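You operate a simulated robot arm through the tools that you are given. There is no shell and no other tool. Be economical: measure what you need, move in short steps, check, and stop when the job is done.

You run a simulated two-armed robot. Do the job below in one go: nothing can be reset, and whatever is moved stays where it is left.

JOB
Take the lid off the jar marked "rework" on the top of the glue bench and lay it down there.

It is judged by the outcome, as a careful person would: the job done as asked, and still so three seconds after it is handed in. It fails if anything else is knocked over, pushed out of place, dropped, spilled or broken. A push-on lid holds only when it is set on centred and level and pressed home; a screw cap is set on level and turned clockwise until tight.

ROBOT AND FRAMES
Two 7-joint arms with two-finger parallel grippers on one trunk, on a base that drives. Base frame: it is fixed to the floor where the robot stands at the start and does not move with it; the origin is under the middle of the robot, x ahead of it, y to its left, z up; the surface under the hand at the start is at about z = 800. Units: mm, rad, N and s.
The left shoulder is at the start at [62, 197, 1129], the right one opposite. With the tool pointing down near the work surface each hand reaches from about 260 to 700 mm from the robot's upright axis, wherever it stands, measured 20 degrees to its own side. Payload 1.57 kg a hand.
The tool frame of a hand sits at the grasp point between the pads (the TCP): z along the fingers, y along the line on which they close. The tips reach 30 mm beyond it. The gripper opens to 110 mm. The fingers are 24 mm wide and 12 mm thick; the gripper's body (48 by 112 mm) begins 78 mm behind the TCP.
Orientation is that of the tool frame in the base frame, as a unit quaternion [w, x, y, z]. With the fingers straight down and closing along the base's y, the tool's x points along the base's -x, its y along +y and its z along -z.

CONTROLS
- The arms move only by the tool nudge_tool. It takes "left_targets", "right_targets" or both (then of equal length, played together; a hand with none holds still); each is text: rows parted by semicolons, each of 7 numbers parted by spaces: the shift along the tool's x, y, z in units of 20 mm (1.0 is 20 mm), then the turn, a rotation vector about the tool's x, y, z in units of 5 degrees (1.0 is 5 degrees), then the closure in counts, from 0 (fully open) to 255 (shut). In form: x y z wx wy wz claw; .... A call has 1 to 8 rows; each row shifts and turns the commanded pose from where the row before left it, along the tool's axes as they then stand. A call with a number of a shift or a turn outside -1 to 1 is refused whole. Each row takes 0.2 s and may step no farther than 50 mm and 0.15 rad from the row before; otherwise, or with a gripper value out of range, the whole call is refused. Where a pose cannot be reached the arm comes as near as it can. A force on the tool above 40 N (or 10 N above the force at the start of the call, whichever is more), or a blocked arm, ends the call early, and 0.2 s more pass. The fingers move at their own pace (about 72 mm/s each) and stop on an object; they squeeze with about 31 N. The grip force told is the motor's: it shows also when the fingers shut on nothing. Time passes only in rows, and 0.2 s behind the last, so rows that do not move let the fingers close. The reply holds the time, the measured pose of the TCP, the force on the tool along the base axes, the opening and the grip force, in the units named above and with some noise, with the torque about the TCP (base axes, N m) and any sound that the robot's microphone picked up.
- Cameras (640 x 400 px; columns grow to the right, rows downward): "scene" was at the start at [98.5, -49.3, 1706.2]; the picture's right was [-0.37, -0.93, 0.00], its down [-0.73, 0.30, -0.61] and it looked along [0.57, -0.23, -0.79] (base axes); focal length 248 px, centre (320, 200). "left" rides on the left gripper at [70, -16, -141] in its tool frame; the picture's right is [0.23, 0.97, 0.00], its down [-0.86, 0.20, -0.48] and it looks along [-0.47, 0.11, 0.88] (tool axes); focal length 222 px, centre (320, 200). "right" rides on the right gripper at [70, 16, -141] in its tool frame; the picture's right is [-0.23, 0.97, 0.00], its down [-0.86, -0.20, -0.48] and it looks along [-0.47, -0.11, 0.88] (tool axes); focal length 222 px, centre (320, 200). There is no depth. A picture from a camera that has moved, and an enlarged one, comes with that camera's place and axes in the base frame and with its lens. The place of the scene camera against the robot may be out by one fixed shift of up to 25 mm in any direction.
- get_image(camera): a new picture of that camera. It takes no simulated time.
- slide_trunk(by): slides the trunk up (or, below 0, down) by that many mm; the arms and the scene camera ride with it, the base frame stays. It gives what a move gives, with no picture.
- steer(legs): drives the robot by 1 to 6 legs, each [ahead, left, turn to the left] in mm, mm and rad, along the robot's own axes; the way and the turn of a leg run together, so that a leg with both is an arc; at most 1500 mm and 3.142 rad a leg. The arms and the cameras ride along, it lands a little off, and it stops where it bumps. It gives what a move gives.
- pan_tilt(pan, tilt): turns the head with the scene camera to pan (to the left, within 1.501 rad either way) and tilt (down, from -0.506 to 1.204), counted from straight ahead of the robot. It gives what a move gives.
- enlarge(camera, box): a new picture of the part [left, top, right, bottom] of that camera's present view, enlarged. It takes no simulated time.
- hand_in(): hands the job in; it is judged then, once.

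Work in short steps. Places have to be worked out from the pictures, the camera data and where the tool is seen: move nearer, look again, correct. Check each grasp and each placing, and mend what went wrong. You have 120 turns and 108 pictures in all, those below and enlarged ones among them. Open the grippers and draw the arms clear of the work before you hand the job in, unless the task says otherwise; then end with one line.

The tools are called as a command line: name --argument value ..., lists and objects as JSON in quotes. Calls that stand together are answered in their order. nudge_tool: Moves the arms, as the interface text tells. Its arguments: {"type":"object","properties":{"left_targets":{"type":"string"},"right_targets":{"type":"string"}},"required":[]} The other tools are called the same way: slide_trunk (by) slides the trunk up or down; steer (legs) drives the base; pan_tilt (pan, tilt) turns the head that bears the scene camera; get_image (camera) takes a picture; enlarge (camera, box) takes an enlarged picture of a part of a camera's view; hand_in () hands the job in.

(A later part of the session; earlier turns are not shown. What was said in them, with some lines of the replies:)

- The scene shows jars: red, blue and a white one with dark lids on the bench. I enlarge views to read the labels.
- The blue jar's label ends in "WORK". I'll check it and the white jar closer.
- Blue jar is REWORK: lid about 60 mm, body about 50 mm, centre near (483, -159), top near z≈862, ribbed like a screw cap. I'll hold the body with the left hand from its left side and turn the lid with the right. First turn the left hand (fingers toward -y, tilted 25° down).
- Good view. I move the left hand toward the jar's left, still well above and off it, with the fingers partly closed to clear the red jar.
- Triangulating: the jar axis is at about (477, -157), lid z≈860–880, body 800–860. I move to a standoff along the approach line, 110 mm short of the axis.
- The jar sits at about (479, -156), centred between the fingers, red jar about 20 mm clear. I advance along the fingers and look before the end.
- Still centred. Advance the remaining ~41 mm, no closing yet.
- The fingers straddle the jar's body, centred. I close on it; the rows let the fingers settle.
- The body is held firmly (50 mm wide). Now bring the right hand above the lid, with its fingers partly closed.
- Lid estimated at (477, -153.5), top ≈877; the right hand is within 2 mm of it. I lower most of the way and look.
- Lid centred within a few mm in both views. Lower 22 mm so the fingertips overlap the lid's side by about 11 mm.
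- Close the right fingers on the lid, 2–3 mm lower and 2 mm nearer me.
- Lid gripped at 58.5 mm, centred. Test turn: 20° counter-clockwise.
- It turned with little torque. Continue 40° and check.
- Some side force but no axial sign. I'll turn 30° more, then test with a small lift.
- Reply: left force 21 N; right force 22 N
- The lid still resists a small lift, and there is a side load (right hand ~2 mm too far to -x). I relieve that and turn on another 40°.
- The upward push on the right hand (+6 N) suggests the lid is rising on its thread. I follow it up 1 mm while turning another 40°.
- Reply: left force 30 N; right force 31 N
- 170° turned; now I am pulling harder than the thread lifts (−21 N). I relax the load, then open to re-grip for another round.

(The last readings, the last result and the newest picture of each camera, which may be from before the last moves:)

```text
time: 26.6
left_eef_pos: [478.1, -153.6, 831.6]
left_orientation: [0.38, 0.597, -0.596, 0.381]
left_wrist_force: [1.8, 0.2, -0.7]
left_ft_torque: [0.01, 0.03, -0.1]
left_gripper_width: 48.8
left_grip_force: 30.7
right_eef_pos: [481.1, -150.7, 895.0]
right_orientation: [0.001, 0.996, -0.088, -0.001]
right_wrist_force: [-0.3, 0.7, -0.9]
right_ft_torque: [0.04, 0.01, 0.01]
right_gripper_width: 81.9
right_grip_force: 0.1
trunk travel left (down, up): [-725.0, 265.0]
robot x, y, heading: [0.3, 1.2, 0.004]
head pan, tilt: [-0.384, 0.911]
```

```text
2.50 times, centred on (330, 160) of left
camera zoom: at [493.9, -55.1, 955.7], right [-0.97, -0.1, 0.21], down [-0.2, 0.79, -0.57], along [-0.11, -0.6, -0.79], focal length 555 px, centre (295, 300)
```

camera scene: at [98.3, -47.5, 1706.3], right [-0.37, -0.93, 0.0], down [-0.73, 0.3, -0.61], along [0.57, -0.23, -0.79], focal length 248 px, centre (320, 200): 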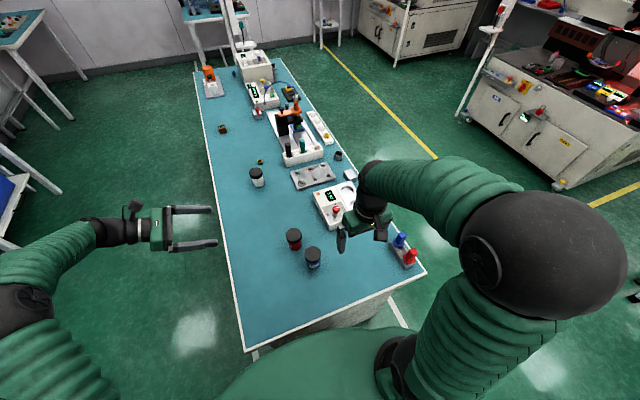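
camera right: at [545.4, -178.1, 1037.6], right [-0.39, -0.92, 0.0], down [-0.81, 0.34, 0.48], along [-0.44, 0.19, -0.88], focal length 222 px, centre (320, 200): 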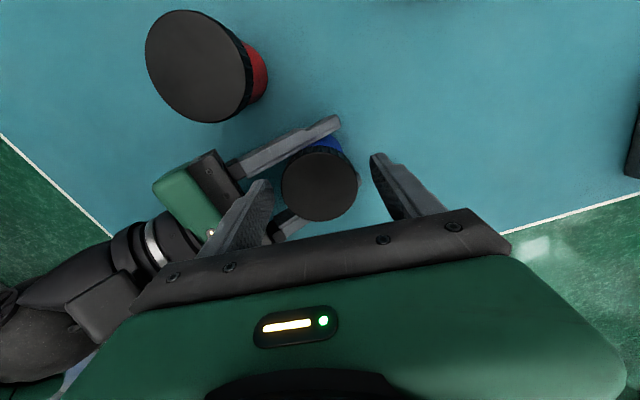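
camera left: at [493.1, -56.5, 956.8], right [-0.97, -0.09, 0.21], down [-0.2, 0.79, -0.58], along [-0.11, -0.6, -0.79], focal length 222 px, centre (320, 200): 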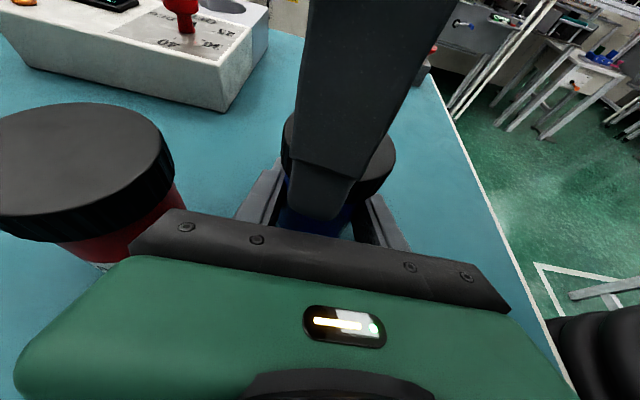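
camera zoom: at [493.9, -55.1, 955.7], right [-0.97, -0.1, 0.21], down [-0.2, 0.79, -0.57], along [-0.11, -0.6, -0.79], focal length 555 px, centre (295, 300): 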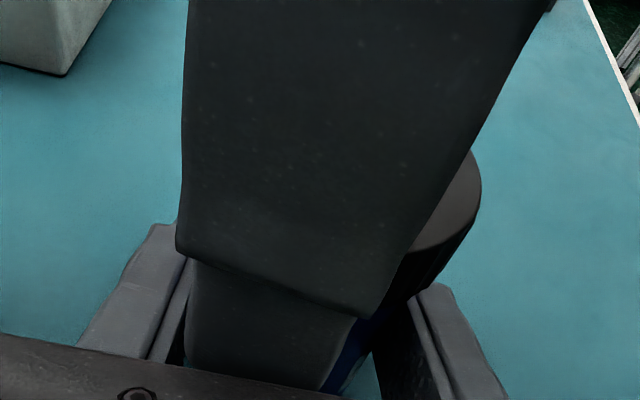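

Forces vanish on release. I lift the open hand 24 mm and turn back to the starting yaw for a second round.

nudge_tool --right_targets "0 0 -.6 0 0 0 65;0 0 -.6 0 0 1 65;0 0 0 0 0 1 65;0 0 0 0 0 1 65;0 0 0 0 0 1 65;0 0 0 0 0 1 65;0 0 0 0 0 1 65;0 0 0 0 0 1 65"

enlarge --camera "left" --box '[240, 80, 420, 240]'

nudge_tool --right_targets "0 0 0 0 0 1 65;0 0 0 0 0 1 65;0 0 0 0 0 1 65;0 0 0 0 0 1 65;0 0 0 0 0 1 65;0 0 0 0 0 1 65;0 0 0 0 0 1 65;0 0 0 0 0 1 65"

nudge_tool --right_targets "0 0 0 0 0 1 65;0 0 0 0 0 1 65;0 0 0 0 0 1 65;0 0 0 0 0 1 65;0 0 0 0 0 1 65;0 0 0 0 0 1 65;0 0 0 0 0 1 65;0 0 0 0 0 1 65"

nudge_tool --right_targets "0 0 0 0 0 1 65;0 0 0 0 0 1 65;0 0 0 0 0 1 65;0 0 0 0 0 1 65;0 0 0 0 0 1 65;0 0 0 0 0 1 65;0 0 0 0 0 1 65;0 0 0 0 0 1 65"

get_image --camera "right"

enlarge --camera "left" --box '[240, 80, 420, 240]'

```text
time: 28.4
left_eef_pos: [479.2, -155.4, 830.3]
left_orientation: [-0.381, -0.596, 0.597, -0.379]
left_wrist_force: [-0.2, -0.5, 0.7]
left_ft_torque: [-0.04, 0.02, -0.02]
left_gripper_width: 49.0
left_grip_force: 31.4
right_eef_pos: [480.6, -150.6, 921.6]
right_orientation: [-0.001, 0.924, -0.383, 0.001]
right_wrist_force: [-0.1, 0.4, -0.2]
right_ft_torque: [0.03, 0.01, 0.01]
right_gripper_width: 82.0
right_grip_force: 0.1
trunk travel left (down, up): [-725.0, 265.0]
robot x, y, heading: [-2.3, 3.3, 0.002]
head pan, tilt: [-0.384, 0.911]
```

```text
2.50 times, centred on (330, 160) of left
camera zoom: at [493.4, -55.8, 956.1], right [-0.97, -0.1, 0.21], down [-0.2, 0.79, -0.57], along [-0.11, -0.6, -0.79], focal length 555 px, centre (295, 300)
```

zoom: 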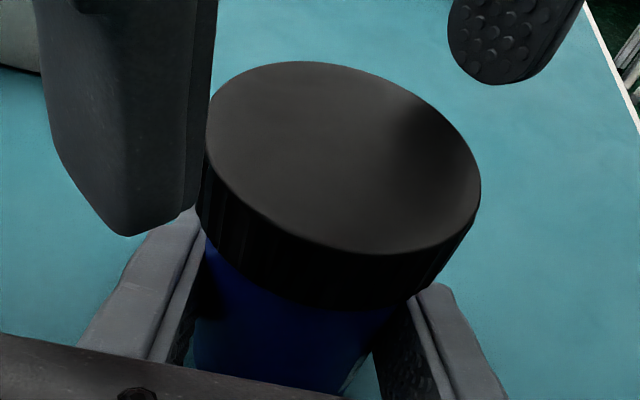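

```text
time: 30.2
left_eef_pos: [477.4, -153.2, 832.2]
left_orientation: [0.38, 0.597, -0.596, 0.38]
left_wrist_force: [0.4, 0.0, -0.6]
left_ft_torque: [-0.03, 0.0, -0.01]
left_gripper_width: 48.8
left_grip_force: 31.2
right_eef_pos: [480.8, -150.2, 919.9]
right_orientation: [-0.001, 0.736, -0.677, -0.001]
right_wrist_force: [0.0, -0.3, 0.4]
right_ft_torque: [0.03, 0.0, 0.0]
right_gripper_width: 82.2
right_grip_force: 0.1
trunk travel left (down, up): [-725.0, 265.0]
robot x, y, heading: [1.6, 0.8, -0.0]
head pan, tilt: [-0.384, 0.911]
```

```text
time: 32.0
left_eef_pos: [478.1, -153.4, 832.3]
left_orientation: [-0.381, -0.596, 0.596, -0.38]
left_wrist_force: [0.2, -0.3, -0.9]
left_ft_torque: [0.02, 0.0, -0.01]
left_gripper_width: 49.0
left_grip_force: 30.7
right_eef_pos: [481.8, -150.5, 919.4]
right_orientation: [0.0, -0.461, 0.887, 0.0]
right_wrist_force: [0.4, -1.4, 0.1]
right_ft_torque: [-0.02, -0.01, 0.01]
right_gripper_width: 82.2
right_grip_force: 0.1
trunk travel left (down, up): [-725.0, 265.0]
robot x, y, heading: [0.2, 0.2, -0.001]
head pan, tilt: [-0.384, 0.911]
```

```text
time: 33.8
left_eef_pos: [478.0, -154.0, 832.4]
left_orientation: [-0.381, -0.596, 0.596, -0.38]
left_wrist_force: [-0.3, 0.1, 0.3]
left_ft_torque: [0.0, -0.01, 0.02]
left_gripper_width: 48.7
left_grip_force: 30.7
right_eef_pos: [481.4, -150.3, 920.3]
right_orientation: [0.0, -0.13, 0.992, 0.001]
right_wrist_force: [0.3, 1.0, -0.6]
right_ft_torque: [0.02, -0.01, -0.02]
right_gripper_width: 82.0
right_grip_force: 0.0
trunk travel left (down, up): [-725.0, 265.0]
robot x, y, heading: [-0.0, -1.8, -0.005]
head pan, tilt: [-0.384, 0.911]
```

```text
70 pictures are left
camera right: at [407.5, -151.9, 1061.6], right [-0.03, 1.0, 0.0], down [0.88, 0.03, 0.48], along [0.48, 0.02, -0.88], focal length 222 px, centre (320, 200)
```

right: 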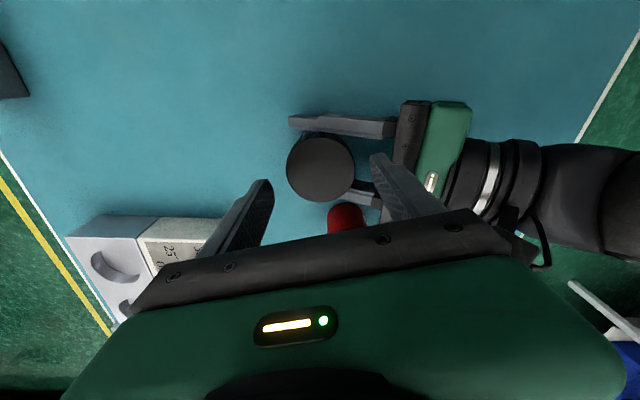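

```text
2.50 times, centred on (330, 160) of left
camera zoom: at [493.4, -55.6, 956.1], right [-0.97, -0.1, 0.21], down [-0.2, 0.79, -0.57], along [-0.11, -0.6, -0.79], focal length 555 px, centre (295, 300)
```

zoom: 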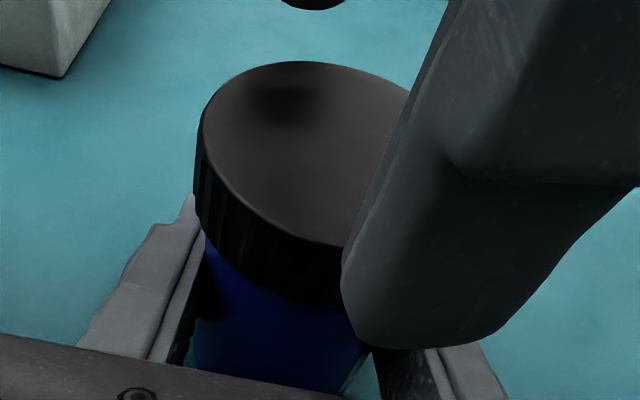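

Lid seems ~1–2 mm higher: it is unscrewing. Lid centre best estimate is (478.5, -150.5). Finish the turn back, lower and re-grip.

nudge_tool --right_targets "0 0 0 0 0 1 65;0 0 0 0 0 1 65;0 0 0 0 0 1 65;.13 0 .6 0 0 0 65;0 0 .58 0 0 0 65"

nudge_tool --right_targets "0 0 0 0 0 0 80;0 0 0 0 0 0 95;0 0 0 0 0 0 110;0 0 0 0 0 0 125;0 0 0 0 0 0 145;0 0 0 0 0 0 165"

nudge_tool --right_targets "0 0 0 0 0 -1 165;0 0 0 0 0 -1 165;0 0 0 0 0 -1 165;0 0 0 0 0 -1 165;0 0 0 0 0 -1 165;0 0 0 0 0 -1 165;0 0 0 0 0 -1 165;0 0 0 0 0 -1 165"

nudge_tool --right_targets "0 0 0 0 0 -1 165;0 0 0 0 0 -1 165;0 0 0 0 0 -1 165;0 0 0 0 0 -1 165;0 0 0 0 0 -1 165;0 0 0 0 0 -1 165;0 0 0 0 0 -1 165;0 0 0 0 0 -1 165"

```text
time: 35.0
left_eef_pos: [477.7, -154.9, 832.3]
left_orientation: [0.379, 0.597, -0.596, 0.38]
left_wrist_force: [0.5, 0.4, 0.1]
left_ft_torque: [-0.01, 0.01, 0.03]
left_gripper_width: 48.7
left_grip_force: 30.7
right_eef_pos: [476.5, -150.6, 896.1]
right_orientation: [-0.001, 0.0, 1.0, 0.001]
right_wrist_force: [-0.1, -0.1, -0.5]
right_ft_torque: [0.02, 0.02, 0.01]
right_gripper_width: 81.9
right_grip_force: 0.0
trunk travel left (down, up): [-725.0, 265.0]
robot x, y, heading: [-0.5, -0.2, -0.006]
head pan, tilt: [-0.384, 0.911]
```

```text
time: 36.4
left_eef_pos: [477.1, -153.7, 832.5]
left_orientation: [0.381, 0.596, -0.596, 0.38]
left_wrist_force: [1.8, -5.3, -0.7]
left_ft_torque: [0.22, 0.05, -0.04]
left_gripper_width: 48.8
left_grip_force: 31.4
right_eef_pos: [477.6, -150.2, 897.2]
right_orientation: [0.0, 0.0, 1.0, 0.001]
right_wrist_force: [-1.1, 5.2, 0.5]
right_ft_torque: [0.13, 0.02, 0.01]
right_gripper_width: 57.0
right_grip_force: 30.9
trunk travel left (down, up): [-725.0, 265.0]
robot x, y, heading: [1.2, -2.0, -0.001]
head pan, tilt: [-0.384, 0.911]
```

```text
time: 38.2
left_eef_pos: [477.8, -154.5, 832.7]
left_orientation: [0.38, 0.597, -0.596, 0.38]
left_wrist_force: [5.1, -11.5, -7.7]
left_ft_torque: [0.31, 0.27, 0.0]
left_gripper_width: 48.7
left_grip_force: 30.9
right_eef_pos: [477.1, -149.8, 896.4]
right_orientation: [0.001, -0.343, 0.939, 0.001]
right_wrist_force: [-5.5, 12.4, 7.0]
right_ft_torque: [0.42, 0.08, 0.01]
right_gripper_width: 56.7
right_grip_force: 31.1
trunk travel left (down, up): [-725.0, 265.0]
robot x, y, heading: [-0.8, -0.9, 0.003]
head pan, tilt: [-0.384, 0.911]
```

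```text
time: 40.0
left_eef_pos: [478.4, -154.4, 832.3]
left_orientation: [-0.381, -0.596, 0.596, -0.38]
left_wrist_force: [5.8, -12.5, -9.7]
left_ft_torque: [0.32, 0.28, 0.0]
left_gripper_width: 49.0
left_grip_force: 31.0
right_eef_pos: [477.8, -150.3, 896.3]
right_orientation: [0.001, -0.644, 0.765, 0.0]
right_wrist_force: [-6.3, 11.8, 9.0]
right_ft_torque: [0.46, 0.11, -0.02]
right_gripper_width: 56.9
right_grip_force: 30.5
trunk travel left (down, up): [-725.0, 265.0]
robot x, y, heading: [5.0, -0.6, -0.002]
head pan, tilt: [-0.384, 0.911]
```

Upward push plateaued (~9 N), perhaps the thread has let go. Small lift test of 3 mm.

nudge_tool --right_targets "0 0 -.1 0 0 0 165;0 0 -.05 0 0 0 165;0 0 0 0 0 0 165"

enlarge --camera "left" --box '[240, 80, 420, 240]'

```text
time: 40.8
left_eef_pos: [478.4, -153.7, 833.7]
left_orientation: [0.381, 0.596, -0.596, 0.381]
left_wrist_force: [-1.0, -6.0, 9.9]
left_ft_torque: [0.32, 0.04, 0.0]
left_gripper_width: 49.1
left_grip_force: 30.7
right_eef_pos: [477.6, -151.6, 898.7]
right_orientation: [0.0, -0.643, 0.766, 0.0]
right_wrist_force: [0.8, 5.5, -11.3]
right_ft_torque: [0.07, -0.07, 0.01]
right_gripper_width: 56.5
right_grip_force: 31.3
trunk travel left (down, up): [-725.0, 265.0]
robot x, y, heading: [1.0, -4.1, -0.004]
head pan, tilt: [-0.384, 0.911]
```

```text
2.50 times, centred on (330, 160) of left
camera zoom: at [493.5, -56.1, 956.9], right [-0.97, -0.1, 0.21], down [-0.2, 0.79, -0.58], along [-0.11, -0.6, -0.79], focal length 555 px, centre (295, 300)
```

zoom: 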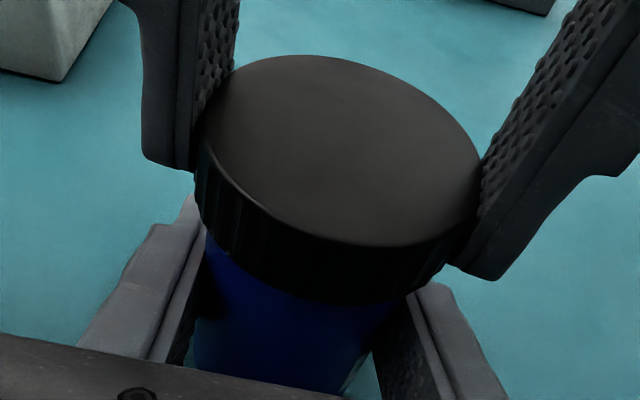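

Still held (−11 N), but slightly higher. Keep turning under this light lift.

nudge_tool --right_targets "0 0 0 0 0 -1 165;0 0 0 0 0 -1 165;0 0 0 0 0 -1 165;0 0 0 0 0 -1 165;0 0 0 0 0 -1 165;0 0 0 0 0 -1 165;0 0 0 0 0 -1 165;0 0 0 0 0 -1 165"

nudge_tool --right_targets "0 0 0 0 0 -1 165;0 0 0 0 0 -1 165;0 0 0 0 0 -1 165;0 0 0 0 0 -1 165;0 0 0 0 0 -1 165;0 0 0 0 0 -1 165;0 0 0 0 0 -1 165;0 0 0 0 0 -1 165"

nudge_tool --right_targets "0 0 0 0 0 -1 165;0 0 0 0 0 -1 165;0 0 0 0 0 -1 165;0 0 0 0 0 -1 165"

get_image --camera "right"

```text
time: 42.6
left_eef_pos: [478.3, -153.5, 832.4]
left_orientation: [0.379, 0.597, -0.597, 0.379]
left_wrist_force: [1.2, -1.7, 3.5]
left_ft_torque: [-0.12, -0.05, 0.01]
left_gripper_width: 48.7
left_grip_force: 30.9
right_eef_pos: [476.9, -150.6, 900.8]
right_orientation: [0.001, 0.867, -0.499, -0.001]
right_wrist_force: [0.3, 0.5, -0.5]
right_ft_torque: [0.02, 0.02, 0.0]
right_gripper_width: 56.8
right_grip_force: 31.8
trunk travel left (down, up): [-725.0, 265.0]
robot x, y, heading: [-1.0, 2.2, 0.003]
head pan, tilt: [-0.384, 0.911]
```

```text
time: 44.4
left_eef_pos: [478.3, -154.2, 831.2]
left_orientation: [0.38, 0.597, -0.596, 0.38]
left_wrist_force: [0.7, -1.4, 0.0]
left_ft_torque: [0.0, -0.01, 0.02]
left_gripper_width: 48.9
left_grip_force: 31.1
right_eef_pos: [477.7, -150.5, 898.5]
right_orientation: [-0.001, 0.985, -0.174, 0.0]
right_wrist_force: [0.5, 0.0, 0.1]
right_ft_torque: [-0.01, -0.03, -0.02]
right_gripper_width: 56.5
right_grip_force: 30.5
trunk travel left (down, up): [-725.0, 265.0]
robot x, y, heading: [-1.2, 1.1, 0.003]
head pan, tilt: [-0.384, 0.911]
```

```text
time: 45.4
left_eef_pos: [477.7, -155.3, 832.3]
left_orientation: [-0.38, -0.596, 0.597, -0.379]
left_wrist_force: [-0.6, -1.0, -0.3]
left_ft_torque: [0.03, -0.05, 0.02]
left_gripper_width: 49.1
left_grip_force: 30.8
right_eef_pos: [477.9, -151.5, 899.9]
right_orientation: [-0.001, 1.0, 0.001, 0.0]
right_wrist_force: [1.5, 0.6, -0.1]
right_ft_torque: [0.0, -0.01, -0.01]
right_gripper_width: 56.7
right_grip_force: 31.2
trunk travel left (down, up): [-725.0, 265.0]
robot x, y, heading: [0.5, -0.6, 0.006]
head pan, tilt: [-0.384, 0.911]
```

```text
67 pictures are left
camera right: at [546.7, -166.9, 1041.1], right [-0.23, -0.97, 0.0], down [-0.86, 0.2, 0.48], along [-0.47, 0.11, -0.88], focal length 222 px, centre (320, 200)
```

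right: 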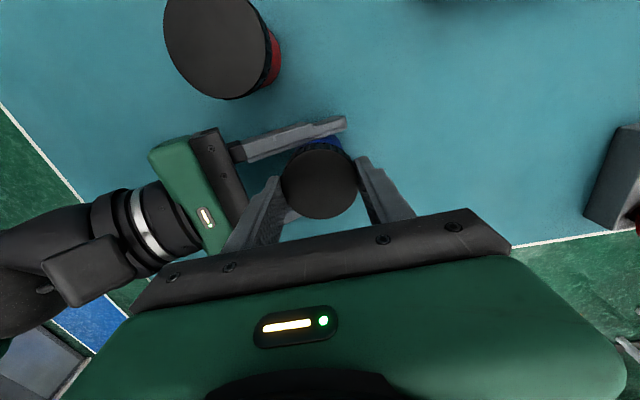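

All forces fell to zero: the lid is free of the thread. I lift straight up slowly.

nudge_tool --right_targets "0 0 -.3 0 0 0 165;0 0 -.3 0 0 0 165;0 0 -.4 0 0 0 165"

nudge_tool --right_targets "0 0 -.8 0 0 0 165;0 0 -.8 0 0 0 165;0 0 -.8 0 0 0 165"

get_image --camera "left"

get_image --camera "right"

get_image --camera "scene"

```text
time: 46.2
left_eef_pos: [477.9, -154.3, 831.6]
left_orientation: [0.379, 0.597, -0.595, 0.381]
left_wrist_force: [-1.2, 0.1, -0.3]
left_ft_torque: [0.02, 0.0, 0.0]
left_gripper_width: 48.8
left_grip_force: 31.2
right_eef_pos: [479.9, -151.6, 920.5]
right_orientation: [-0.001, 1.0, 0.0, 0.0]
right_wrist_force: [0.2, -0.1, -0.4]
right_ft_torque: [-0.03, 0.0, 0.01]
right_gripper_width: 56.7
right_grip_force: 30.9
trunk travel left (down, up): [-725.0, 265.0]
robot x, y, heading: [-0.3, 2.7, 0.002]
head pan, tilt: [-0.384, 0.911]
```

```text
time: 47.0
left_eef_pos: [477.9, -153.9, 832.9]
left_orientation: [0.38, 0.597, -0.596, 0.38]
left_wrist_force: [-0.5, -0.6, -0.2]
left_ft_torque: [0.02, 0.01, 0.0]
left_gripper_width: 48.9
left_grip_force: 30.9
right_eef_pos: [477.1, -150.8, 966.7]
right_orientation: [-0.001, 1.0, 0.0, 0.0]
right_wrist_force: [-0.4, 0.6, 0.2]
right_ft_torque: [0.01, -0.01, 0.01]
right_gripper_width: 56.6
right_grip_force: 30.9
trunk travel left (down, up): [-725.0, 265.0]
robot x, y, heading: [0.6, 2.7, -0.003]
head pan, tilt: [-0.384, 0.911]
```

```text
66 pictures are left
camera left: at [493.3, -55.9, 956.1], right [-0.97, -0.1, 0.21], down [-0.2, 0.79, -0.57], along [-0.11, -0.6, -0.79], focal length 222 px, centre (320, 200)
```

left: 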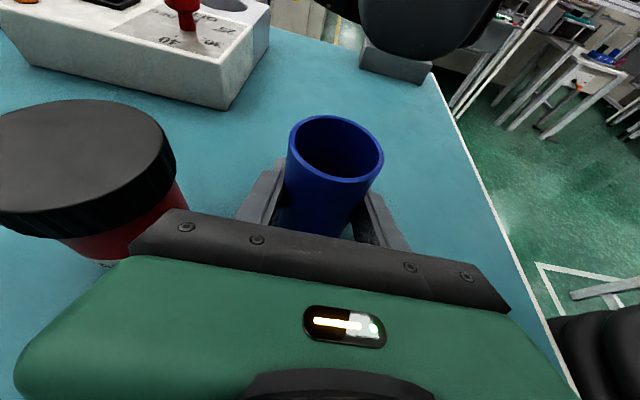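

```text
65 pictures are left
camera right: at [546.3, -167.6, 1108.8], right [-0.23, -0.97, 0.0], down [-0.85, 0.2, 0.48], along [-0.47, 0.11, -0.88], focal length 222 px, centre (320, 200)
```

right: 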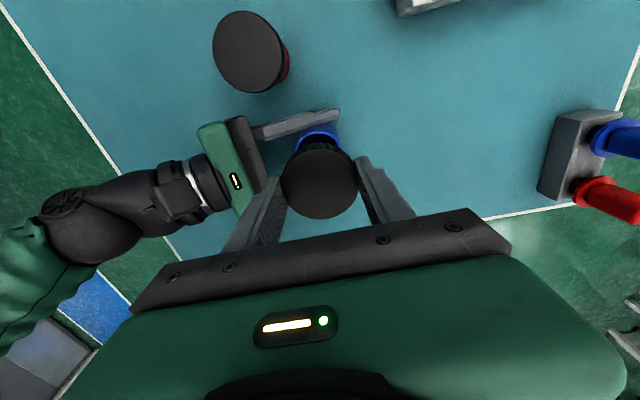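

```text
64 pictures are left
camera scene: at [99.2, -49.4, 1706.1], right [-0.37, -0.93, 0.0], down [-0.73, 0.3, -0.61], along [0.57, -0.23, -0.79], focal length 248 px, centre (320, 200)
```

scene: 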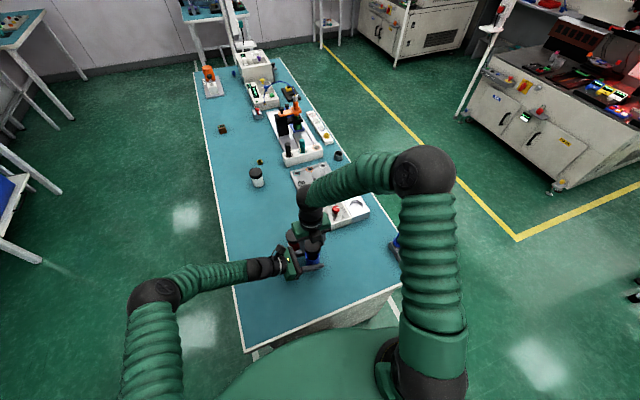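

The lid is off, the open jar still upright in the left hand. I carry the lid to the empty bench area near (430, -290), then lower most of the way.

nudge_tool --right_targets "-.336 .99 0 0 0 0 165;-.336 .99 0 0 0 0 165;-.336 .99 0 0 0 0 165;-.336 .99 0 0 0 0 165;-.336 .99 0 0 0 0 165;-.336 .99 0 0 0 0 165;-.336 .99 0 0 0 0 165"

get_image --camera "right"

get_image --camera "scene"

```text
time: 48.6
left_eef_pos: [477.3, -155.9, 832.5]
left_orientation: [0.38, 0.597, -0.596, 0.38]
left_wrist_force: [-0.7, -0.8, -0.1]
left_ft_torque: [0.03, -0.01, 0.0]
left_gripper_width: 48.7
left_grip_force: 30.9
right_eef_pos: [430.6, -290.2, 967.5]
right_orientation: [-0.001, 1.0, 0.0, 0.001]
right_wrist_force: [-1.5, 0.2, 0.5]
right_ft_torque: [-0.02, 0.01, 0.01]
right_gripper_width: 56.7
right_grip_force: 30.4
trunk travel left (down, up): [-725.0, 265.0]
robot x, y, heading: [-0.8, 2.0, 0.001]
head pan, tilt: [-0.384, 0.911]
```

```text
63 pictures are left
camera right: at [499.5, -305.6, 1108.6], right [-0.23, -0.97, 0.0], down [-0.86, 0.2, 0.48], along [-0.47, 0.11, -0.88], focal length 222 px, centre (320, 200)
```

right: 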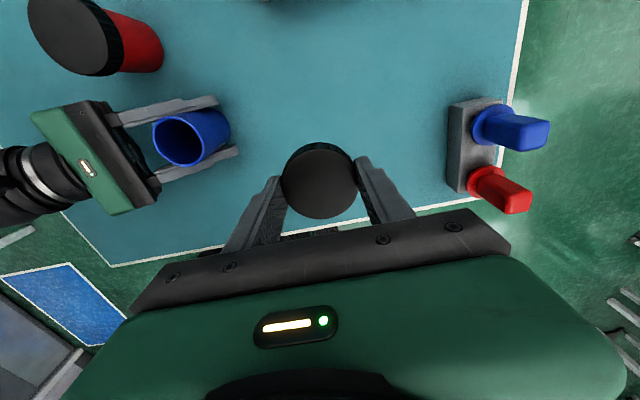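

```text
62 pictures are left
camera scene: at [98.5, -51.5, 1706.2], right [-0.37, -0.93, 0.0], down [-0.73, 0.3, -0.61], along [0.57, -0.23, -0.79], focal length 248 px, centre (320, 200)
```

scene: 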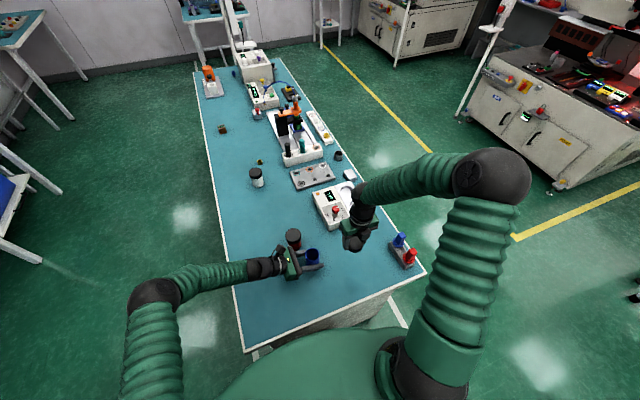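

Bench below is clear (edge at x≈280). Lower to about 30 mm above the expected contact.

nudge_tool --right_targets "0 0 .9 0 0 0 165;0 0 .9 0 0 0 165;0 0 .9 0 0 0 165;0 0 .9 0 0 0 165;0 0 .9 0 0 0 165;0 0 .8 0 0 0 165"

nudge_tool --right_targets "0 0 .3 0 0 0 165;0 0 .3 0 0 0 165;0 0 .15 0 0 0 165"

nudge_tool --right_targets "0 0 .1 0 0 0 165;0 0 0 0 0 0 165"

get_image --camera "left"

enlarge --camera "scene" --box '[300, 190, 420, 290]'

```text
time: 50.0
left_eef_pos: [478.0, -155.1, 831.3]
left_orientation: [0.379, 0.597, -0.596, 0.38]
left_wrist_force: [0.2, -0.1, 0.6]
left_ft_torque: [0.03, 0.0, -0.01]
left_gripper_width: 48.9
left_grip_force: 30.5
right_eef_pos: [431.1, -291.1, 860.8]
right_orientation: [-0.001, 1.0, 0.0, 0.001]
right_wrist_force: [-0.4, 0.1, -0.5]
right_ft_torque: [0.0, 0.01, -0.02]
right_gripper_width: 56.5
right_grip_force: 31.3
trunk travel left (down, up): [-725.0, 265.0]
robot x, y, heading: [1.9, -2.1, -0.001]
head pan, tilt: [-0.384, 0.911]
```

```text
time: 50.8
left_eef_pos: [478.2, -155.0, 831.3]
left_orientation: [0.38, 0.597, -0.597, 0.379]
left_wrist_force: [0.1, 0.6, -0.3]
left_ft_torque: [-0.04, 0.02, 0.02]
left_gripper_width: 48.6
left_grip_force: 31.3
right_eef_pos: [430.3, -289.5, 845.8]
right_orientation: [-0.001, 1.0, 0.0, 0.0]
right_wrist_force: [-1.0, 0.2, 0.1]
right_ft_torque: [0.02, 0.06, -0.01]
right_gripper_width: 56.8
right_grip_force: 31.2
trunk travel left (down, up): [-725.0, 265.0]
robot x, y, heading: [-1.3, 2.1, 0.004]
head pan, tilt: [-0.384, 0.911]
```

```text
time: 51.4
left_eef_pos: [478.6, -153.9, 833.1]
left_orientation: [0.38, 0.597, -0.596, 0.38]
left_wrist_force: [0.3, 0.7, -0.8]
left_ft_torque: [0.05, 0.02, -0.01]
left_gripper_width: 49.0
left_grip_force: 31.2
right_eef_pos: [431.6, -290.1, 844.0]
right_orientation: [-0.001, 1.0, 0.0, 0.0]
right_wrist_force: [-0.2, -0.2, -0.2]
right_ft_torque: [0.0, 0.02, 0.0]
right_gripper_width: 57.0
right_grip_force: 31.4
trunk travel left (down, up): [-725.0, 265.0]
robot x, y, heading: [1.0, -0.5, -0.003]
head pan, tilt: [-0.384, 0.911]
```

```text
61 pictures are left
camera left: at [493.4, -56.5, 956.1], right [-0.97, -0.1, 0.21], down [-0.2, 0.79, -0.57], along [-0.11, -0.6, -0.79], focal length 222 px, centre (320, 200)
```

left: 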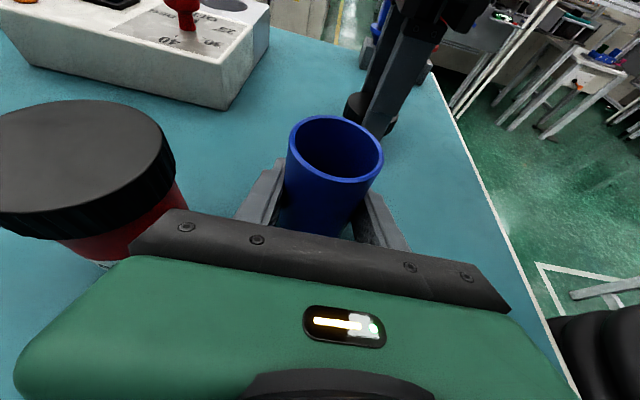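

```text
4.00 times, centred on (360, 240) of scene
camera zoom: at [99.4, -50.4, 1706.1], right [-0.37, -0.93, 0.0], down [-0.73, 0.3, -0.61], along [0.57, -0.23, -0.79], focal length 991 px, centre (160, 40)
```

zoom: 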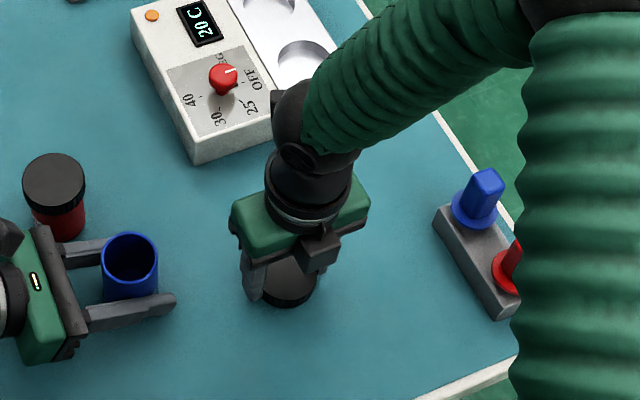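

No contact yet at TCP z=844; keep going down in 2 mm steps.

nudge_tool --right_targets "0 0 .1 0 0 0 165;0 0 .1 0 0 0 165"

nudge_tool --right_targets "0 0 .1 0 0 0 165;0 0 0 0 0 0 165"

nudge_tool --right_targets "0 0 .1 0 0 0 165;0 0 0 0 0 0 165"

```text
time: 52.0
left_eef_pos: [477.6, -154.8, 831.7]
left_orientation: [-0.38, -0.597, 0.597, -0.379]
left_wrist_force: [-0.1, -0.7, -0.5]
left_ft_torque: [0.04, 0.01, 0.01]
left_gripper_width: 48.8
left_grip_force: 31.1
right_eef_pos: [430.3, -289.3, 840.3]
right_orientation: [-0.001, 1.0, 0.0, 0.0]
right_wrist_force: [0.8, 0.8, -0.3]
right_ft_torque: [-0.02, 0.02, 0.02]
right_gripper_width: 56.8
right_grip_force: 31.1
trunk travel left (down, up): [-725.0, 265.0]
robot x, y, heading: [4.1, 0.8, 0.002]
head pan, tilt: [-0.384, 0.911]
```

```text
time: 52.6
left_eef_pos: [476.8, -154.8, 832.9]
left_orientation: [0.38, 0.596, -0.596, 0.38]
left_wrist_force: [-0.3, 0.1, 0.3]
left_ft_torque: [0.0, 0.03, -0.02]
left_gripper_width: 48.8
left_grip_force: 31.2
right_eef_pos: [431.3, -288.5, 838.6]
right_orientation: [-0.002, 1.0, 0.001, 0.0]
right_wrist_force: [0.1, 0.5, -1.0]
right_ft_torque: [-0.01, 0.01, -0.01]
right_gripper_width: 56.6
right_grip_force: 30.7
trunk travel left (down, up): [-725.0, 265.0]
robot x, y, heading: [0.0, 0.8, 0.002]
head pan, tilt: [-0.384, 0.911]
```

```text
time: 53.2
left_eef_pos: [478.3, -155.2, 832.0]
left_orientation: [0.38, 0.596, -0.596, 0.38]
left_wrist_force: [0.8, -0.1, 0.3]
left_ft_torque: [0.01, 0.03, -0.02]
left_gripper_width: 48.8
left_grip_force: 31.7
right_eef_pos: [430.7, -290.2, 835.6]
right_orientation: [-0.001, 1.0, 0.0, 0.0]
right_wrist_force: [0.6, -0.8, -0.1]
right_ft_torque: [-0.01, 0.04, 0.01]
right_gripper_width: 56.7
right_grip_force: 30.8
trunk travel left (down, up): [-725.0, 265.0]
robot x, y, heading: [0.1, 0.9, -0.0]
head pan, tilt: [-0.384, 0.911]
```

nudge_tool --right_targets "0 0 .1 0 0 0 165;0 0 0 0 0 0 165"

nudge_tool --right_targets "0 0 .1 0 0 0 165;0 0 0 0 0 0 165"

enlarge --camera "left" --box '[320, 60, 440, 150]'

```text
time: 53.8
left_eef_pos: [477.7, -154.3, 832.4]
left_orientation: [0.38, 0.597, -0.596, 0.38]
left_wrist_force: [0.0, -0.5, 0.3]
left_ft_torque: [0.04, -0.01, -0.02]
left_gripper_width: 49.1
left_grip_force: 31.3
right_eef_pos: [430.1, -289.9, 834.0]
right_orientation: [-0.001, 1.0, -0.001, 0.0]
right_wrist_force: [-0.4, -0.4, -0.1]
right_ft_torque: [0.01, -0.02, 0.0]
right_gripper_width: 56.7
right_grip_force: 30.9
trunk travel left (down, up): [-725.0, 265.0]
robot x, y, heading: [-0.4, -0.1, 0.003]
head pan, tilt: [-0.384, 0.911]
```

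```text
time: 54.4
left_eef_pos: [478.6, -154.0, 832.9]
left_orientation: [-0.38, -0.596, 0.597, -0.379]
left_wrist_force: [0.2, 0.6, -0.6]
left_ft_torque: [0.01, -0.03, 0.0]
left_gripper_width: 48.8
left_grip_force: 30.8
right_eef_pos: [430.7, -289.7, 831.8]
right_orientation: [-0.001, 1.0, 0.0, 0.0]
right_wrist_force: [0.2, -0.4, -1.8]
right_ft_torque: [0.01, -0.02, 0.0]
right_gripper_width: 56.6
right_grip_force: 31.3
trunk travel left (down, up): [-725.0, 265.0]
robot x, y, heading: [-0.9, 0.8, 0.004]
head pan, tilt: [-0.384, 0.911]
```

```text
4.44 times, centred on (380, 105) of left
camera zoom: at [493.4, -56.5, 956.0], right [-0.97, -0.1, 0.21], down [-0.2, 0.79, -0.57], along [-0.11, -0.6, -0.79], focal length 987 px, centre (53, 622)
```

zoom: 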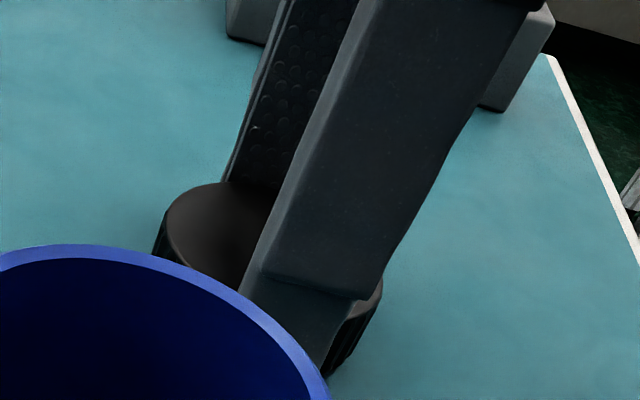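

Very close to the bench now. Two more 1.5 mm steps.

nudge_tool --right_targets "0 0 .075 0 0 0 165;0 0 0 0 0 0 165"

nudge_tool --right_targets "0 0 .075 0 0 0 165;0 0 0 0 0 0 165"

```text
time: 55.0
left_eef_pos: [477.7, -154.4, 832.0]
left_orientation: [0.379, 0.597, -0.595, 0.38]
left_wrist_force: [0.2, -2.2, 0.5]
left_ft_torque: [0.0, 0.0, -0.01]
left_gripper_width: 49.1
left_grip_force: 31.2
right_eef_pos: [431.4, -290.8, 830.5]
right_orientation: [-0.001, 1.0, 0.0, -0.001]
right_wrist_force: [0.2, 0.9, -1.4]
right_ft_torque: [0.02, 0.02, 0.02]
right_gripper_width: 56.6
right_grip_force: 31.6
trunk travel left (down, up): [-725.0, 265.0]
robot x, y, heading: [1.9, 2.7, -0.003]
head pan, tilt: [-0.384, 0.911]
```

```text
time: 55.6
left_eef_pos: [477.8, -154.7, 833.0]
left_orientation: [0.38, 0.597, -0.596, 0.38]
left_wrist_force: [0.1, -0.4, -0.3]
left_ft_torque: [0.01, -0.05, -0.01]
left_gripper_width: 48.9
left_grip_force: 31.5
right_eef_pos: [431.7, -289.9, 829.5]
right_orientation: [0.0, 1.0, 0.0, 0.0]
right_wrist_force: [-0.5, -1.0, 5.6]
right_ft_torque: [-0.19, 0.05, -0.03]
right_gripper_width: 56.9
right_grip_force: 31.3
trunk travel left (down, up): [-725.0, 265.0]
robot x, y, heading: [-0.3, -1.3, -0.01]
head pan, tilt: [-0.384, 0.911]
```

Contact (+5.6 N). Open the right fingers.

nudge_tool --right_targets "0 0 -.03 0 0 0 150;0 0 0 0 0 0 130;0 0 0 0 0 0 110;0 0 0 0 0 0 90;0 0 0 0 0 0 60;0 0 0 0 0 0 40"

get_image --camera "right"

```text
time: 57.0
left_eef_pos: [477.3, -153.9, 832.2]
left_orientation: [0.38, 0.596, -0.596, 0.38]
left_wrist_force: [-0.3, -0.1, -0.4]
left_ft_torque: [-0.03, 0.0, -0.01]
left_gripper_width: 48.9
left_grip_force: 30.7
right_eef_pos: [431.2, -289.3, 830.8]
right_orientation: [0.0, 1.0, 0.0, 0.0]
right_wrist_force: [-0.1, 1.4, 1.9]
right_ft_torque: [-0.05, 0.05, 0.0]
right_gripper_width: 91.5
right_grip_force: 0.1
trunk travel left (down, up): [-725.0, 265.0]
robot x, y, heading: [-1.0, 1.1, -0.005]
head pan, tilt: [-0.384, 0.911]
```

```text
58 pictures are left
camera right: at [500.1, -305.5, 971.6], right [-0.23, -0.97, 0.0], down [-0.86, 0.2, 0.48], along [-0.47, 0.11, -0.88], focal length 222 px, centre (320, 200)
```

right: 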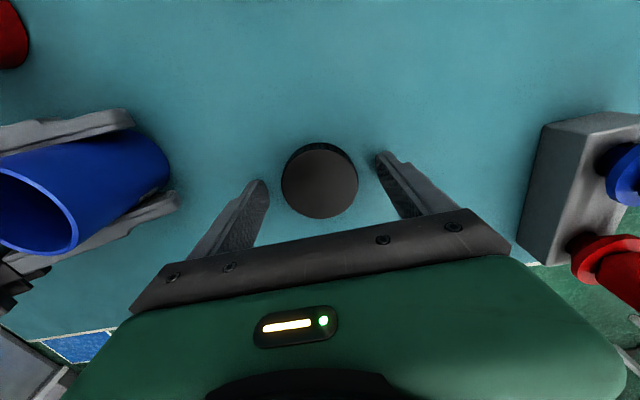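

The lid lies flat on the bench. Raise the right hand straight up, then check the jar's base.

nudge_tool --right_targets "0 0 -.5 0 0 0 40;0 0 -1 0 0 0 40;0 0 -1 0 0 0 40;0 0 -1 0 0 0 40;0 0 -1 0 0 0 40;0 0 -1 0 0 0 40;0 0 -1 0 0 0 40;0 0 -1 0 0 0 40"

get_image --camera "right"

enlarge --camera "scene" --box '[270, 220, 370, 290]'

enlarge --camera "left" --box '[240, 100, 440, 250]'

```text
time: 58.8
left_eef_pos: [477.2, -155.0, 832.9]
left_orientation: [0.38, 0.597, -0.596, 0.38]
left_wrist_force: [0.7, -0.2, -0.1]
left_ft_torque: [-0.01, 0.01, 0.04]
left_gripper_width: 49.0
left_grip_force: 30.6
right_eef_pos: [429.2, -290.0, 982.1]
right_orientation: [0.0, 1.0, 0.0, 0.0]
right_wrist_force: [-0.3, -0.2, -0.7]
right_ft_torque: [0.01, 0.0, -0.03]
right_gripper_width: 92.8
right_grip_force: 0.1
trunk travel left (down, up): [-725.0, 265.0]
robot x, y, heading: [2.1, 1.3, 0.003]
head pan, tilt: [-0.384, 0.911]
```

```text
57 pictures are left
camera right: at [498.1, -305.9, 1123.2], right [-0.23, -0.97, 0.0], down [-0.86, 0.2, 0.48], along [-0.47, 0.11, -0.88], focal length 222 px, centre (320, 200)
```

right: 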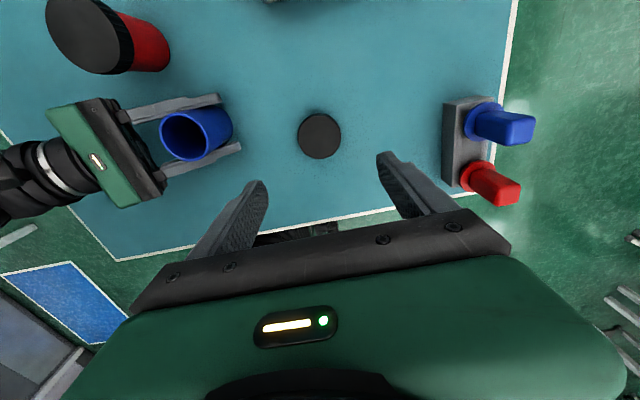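

```text
5.71 times, centred on (320, 255) of scene
camera zoom: at [98.2, -50.0, 1706.2], right [-0.37, -0.93, 0.0], down [-0.73, 0.3, -0.61], along [0.57, -0.23, -0.79], focal length 1416 px, centre (320, -114)
```

zoom: 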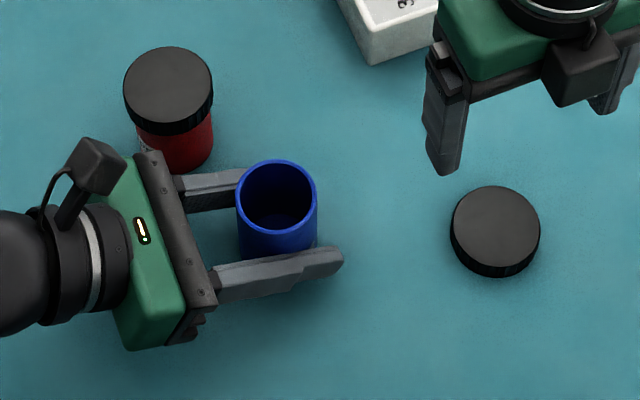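

```text
2.67 times, centred on (340, 175) of left
camera zoom: at [493.0, -56.2, 956.3], right [-0.97, -0.1, 0.21], down [-0.2, 0.79, -0.57], along [-0.11, -0.6, -0.79], focal length 592 px, centre (267, 267)
```

zoom: 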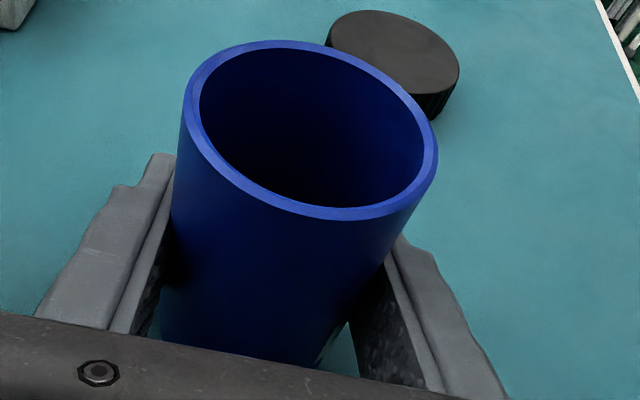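

Jar upright and empty. Before letting go, I check whether its base rests on the bench by lowering the left hand 1.5 mm and reading the force.

nudge_tool --left_targets "-.068 0 .032 0 0 0 190;0 0 0 0 0 0 190"

```text
time: 59.4
left_eef_pos: [478.4, -154.3, 831.2]
left_orientation: [0.381, 0.596, -0.596, 0.38]
left_wrist_force: [-0.1, -1.9, 1.3]
left_ft_torque: [-0.09, 0.03, 0.03]
left_gripper_width: 48.9
left_grip_force: 30.4
right_eef_pos: [430.5, -290.0, 980.3]
right_orientation: [0.0, 1.0, -0.001, -0.001]
right_wrist_force: [0.1, -0.5, 0.2]
right_ft_torque: [-0.02, 0.0, 0.02]
right_gripper_width: 92.6
right_grip_force: 0.0
trunk travel left (down, up): [-725.0, 265.0]
robot x, y, heading: [2.0, -1.3, 0.001]
head pan, tilt: [-0.384, 0.911]
```

nudge_tool --left_targets "-.04 0 .02 0 0 0 190;0 0 0 0 0 0 190"

```text
time: 60.0
left_eef_pos: [477.0, -153.8, 831.0]
left_orientation: [0.38, 0.597, -0.595, 0.382]
left_wrist_force: [-0.1, -0.6, 10.4]
left_ft_torque: [-0.14, 0.04, 0.04]
left_gripper_width: 48.6
left_grip_force: 30.8
right_eef_pos: [429.3, -290.1, 980.7]
right_orientation: [-0.001, 1.0, -0.001, 0.001]
right_wrist_force: [0.6, 0.1, -0.1]
right_ft_torque: [-0.01, 0.0, 0.01]
right_gripper_width: 92.9
right_grip_force: 0.0
trunk travel left (down, up): [-725.0, 265.0]
robot x, y, heading: [-0.0, -1.7, -0.0]
head pan, tilt: [-0.384, 0.911]
```

The jar stands firmly on the bench (+10 N). Ease off slightly and open the left fingers symmetrically.

nudge_tool --left_targets ".03 0 -.014 0 0 0 190;0 0 0 0 0 0 140;0 0 0 0 0 0 120;0 0 0 0 0 0 105;0 0 0 0 0 0 90;0 0 0 0 0 0 80;0 0 0 0 0 0 80"

get_image --camera "left"

```text
time: 61.6
left_eef_pos: [477.2, -153.5, 831.0]
left_orientation: [0.38, 0.597, -0.596, 0.38]
left_wrist_force: [0.5, -0.7, -0.2]
left_ft_torque: [0.01, -0.03, 0.0]
left_gripper_width: 75.5
left_grip_force: 0.0
right_eef_pos: [430.7, -289.1, 980.6]
right_orientation: [-0.001, 1.0, 0.0, 0.0]
right_wrist_force: [0.2, -0.5, -0.3]
right_ft_torque: [0.03, 0.01, -0.03]
right_gripper_width: 92.5
right_grip_force: 0.1
trunk travel left (down, up): [-725.0, 265.0]
robot x, y, heading: [0.3, 0.6, 0.003]
head pan, tilt: [-0.384, 0.911]
```

```text
54 pictures are left
camera left: at [493.9, -55.5, 954.5], right [-0.97, -0.1, 0.21], down [-0.2, 0.79, -0.57], along [-0.11, -0.6, -0.79], focal length 222 px, centre (320, 200)
```

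left: 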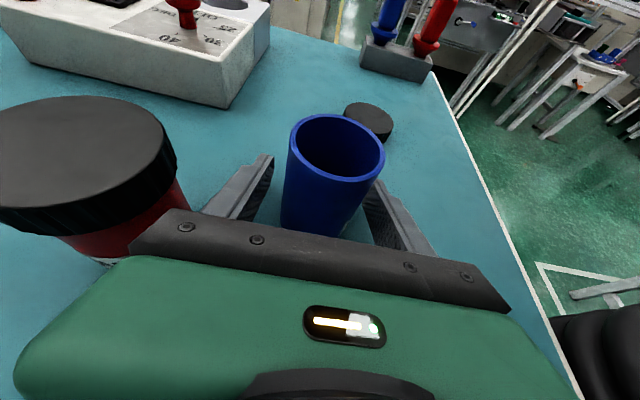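

Both fingers are clear of the jar. Withdraw the left hand straight back along the fingers, then upward.

nudge_tool --left_targets "0 0 -.8 0 0 0 80;0 0 -.9 0 0 0 80;0 0 -.9 0 0 0 80;0 0 -.9 0 0 0 80;0 0 -1 0 0 0 80;0 0 -1 0 0 0 80;0 0 -1 0 0 0 80;0 0 -1 0 0 0 80"

nudge_tool --left_targets ".7 0 -.7 0 0 0 40;.7 0 -.7 0 0 0 0;.7 0 -.7 0 0 0 0;.7 0 -.7 0 0 0 0;.7 0 -.7 0 0 0 0" --right_targets "0 0 -1 0 0 0 0;0 0 -1 0 0 0 0;0 0 -1 0 0 0 0;-.5 0 -1 0 0 0 0;-.5 0 -1 0 0 0 0"

get_image --camera "scene"

enlarge --camera "scene" --box '[270, 210, 370, 290]'

```text
time: 63.4
left_eef_pos: [476.5, -16.3, 893.2]
left_orientation: [0.38, 0.596, -0.595, 0.381]
left_wrist_force: [0.0, 0.2, 0.1]
left_ft_torque: [0.02, 0.03, -0.01]
left_gripper_width: 75.5
left_grip_force: 0.1
right_eef_pos: [429.7, -290.1, 982.3]
right_orientation: [0.0, 1.0, -0.001, 0.0]
right_wrist_force: [0.0, 0.8, 0.8]
right_ft_torque: [0.01, 0.0, 0.01]
right_gripper_width: 92.9
right_grip_force: 0.1
trunk travel left (down, up): [-725.0, 265.0]
robot x, y, heading: [-2.6, 0.8, -0.002]
head pan, tilt: [-0.384, 0.911]
```

```text
time: 64.6
left_eef_pos: [475.0, 17.9, 988.2]
left_orientation: [0.38, 0.597, -0.596, 0.381]
left_wrist_force: [0.1, 0.3, 0.2]
left_ft_torque: [0.01, 0.02, 0.03]
left_gripper_width: 109.9
left_grip_force: 0.1
right_eef_pos: [408.9, -289.1, 1080.6]
right_orientation: [0.0, 1.0, 0.0, 0.001]
right_wrist_force: [-0.9, -0.4, 0.5]
right_ft_torque: [-0.01, 0.0, 0.0]
right_gripper_width: 110.0
right_grip_force: 0.1
trunk travel left (down, up): [-725.0, 265.0]
robot x, y, heading: [3.9, 3.5, -0.001]
head pan, tilt: [-0.384, 0.911]
```

```text
53 pictures are left
camera scene: at [95.8, -48.0, 1706.4], right [-0.37, -0.93, 0.0], down [-0.73, 0.3, -0.61], along [0.57, -0.23, -0.79], focal length 248 px, centre (320, 200)
```

scene: 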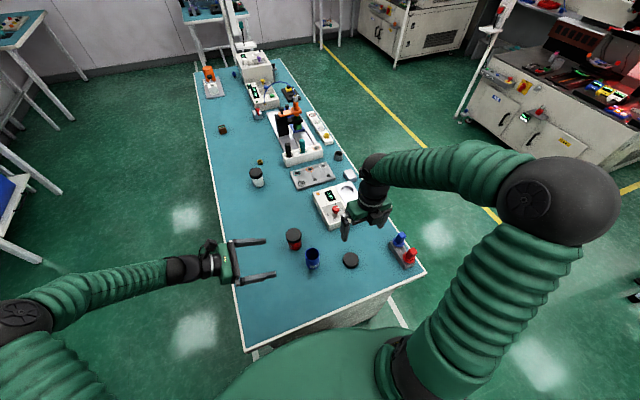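

```text
5.00 times, centred on (320, 250) of scene
camera zoom: at [95.8, -48.0, 1706.4], right [-0.37, -0.93, 0.0], down [-0.73, 0.3, -0.61], along [0.57, -0.23, -0.79], focal length 1239 px, centre (320, -50)
```

zoom: 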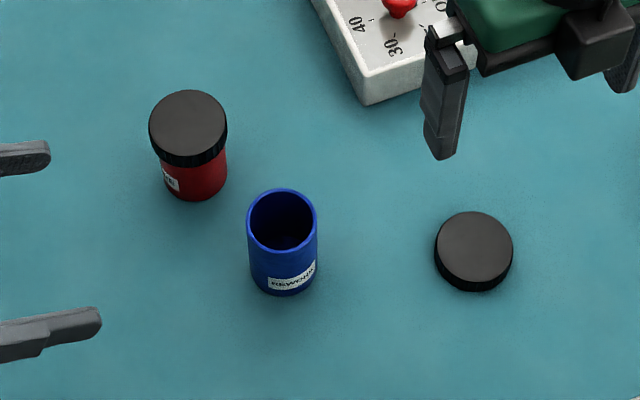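

The jar stands open and upright where it was. The lid lies flat on the bench, everything else looks untouched, and both hands are open and clear. I hand the job in.

hand_in

```text
The job is handed in.
```

The lid is off the "rework" jar and lies flat on the glue bench. The jar stands open and upright in its place, and nothing else was disturbed.
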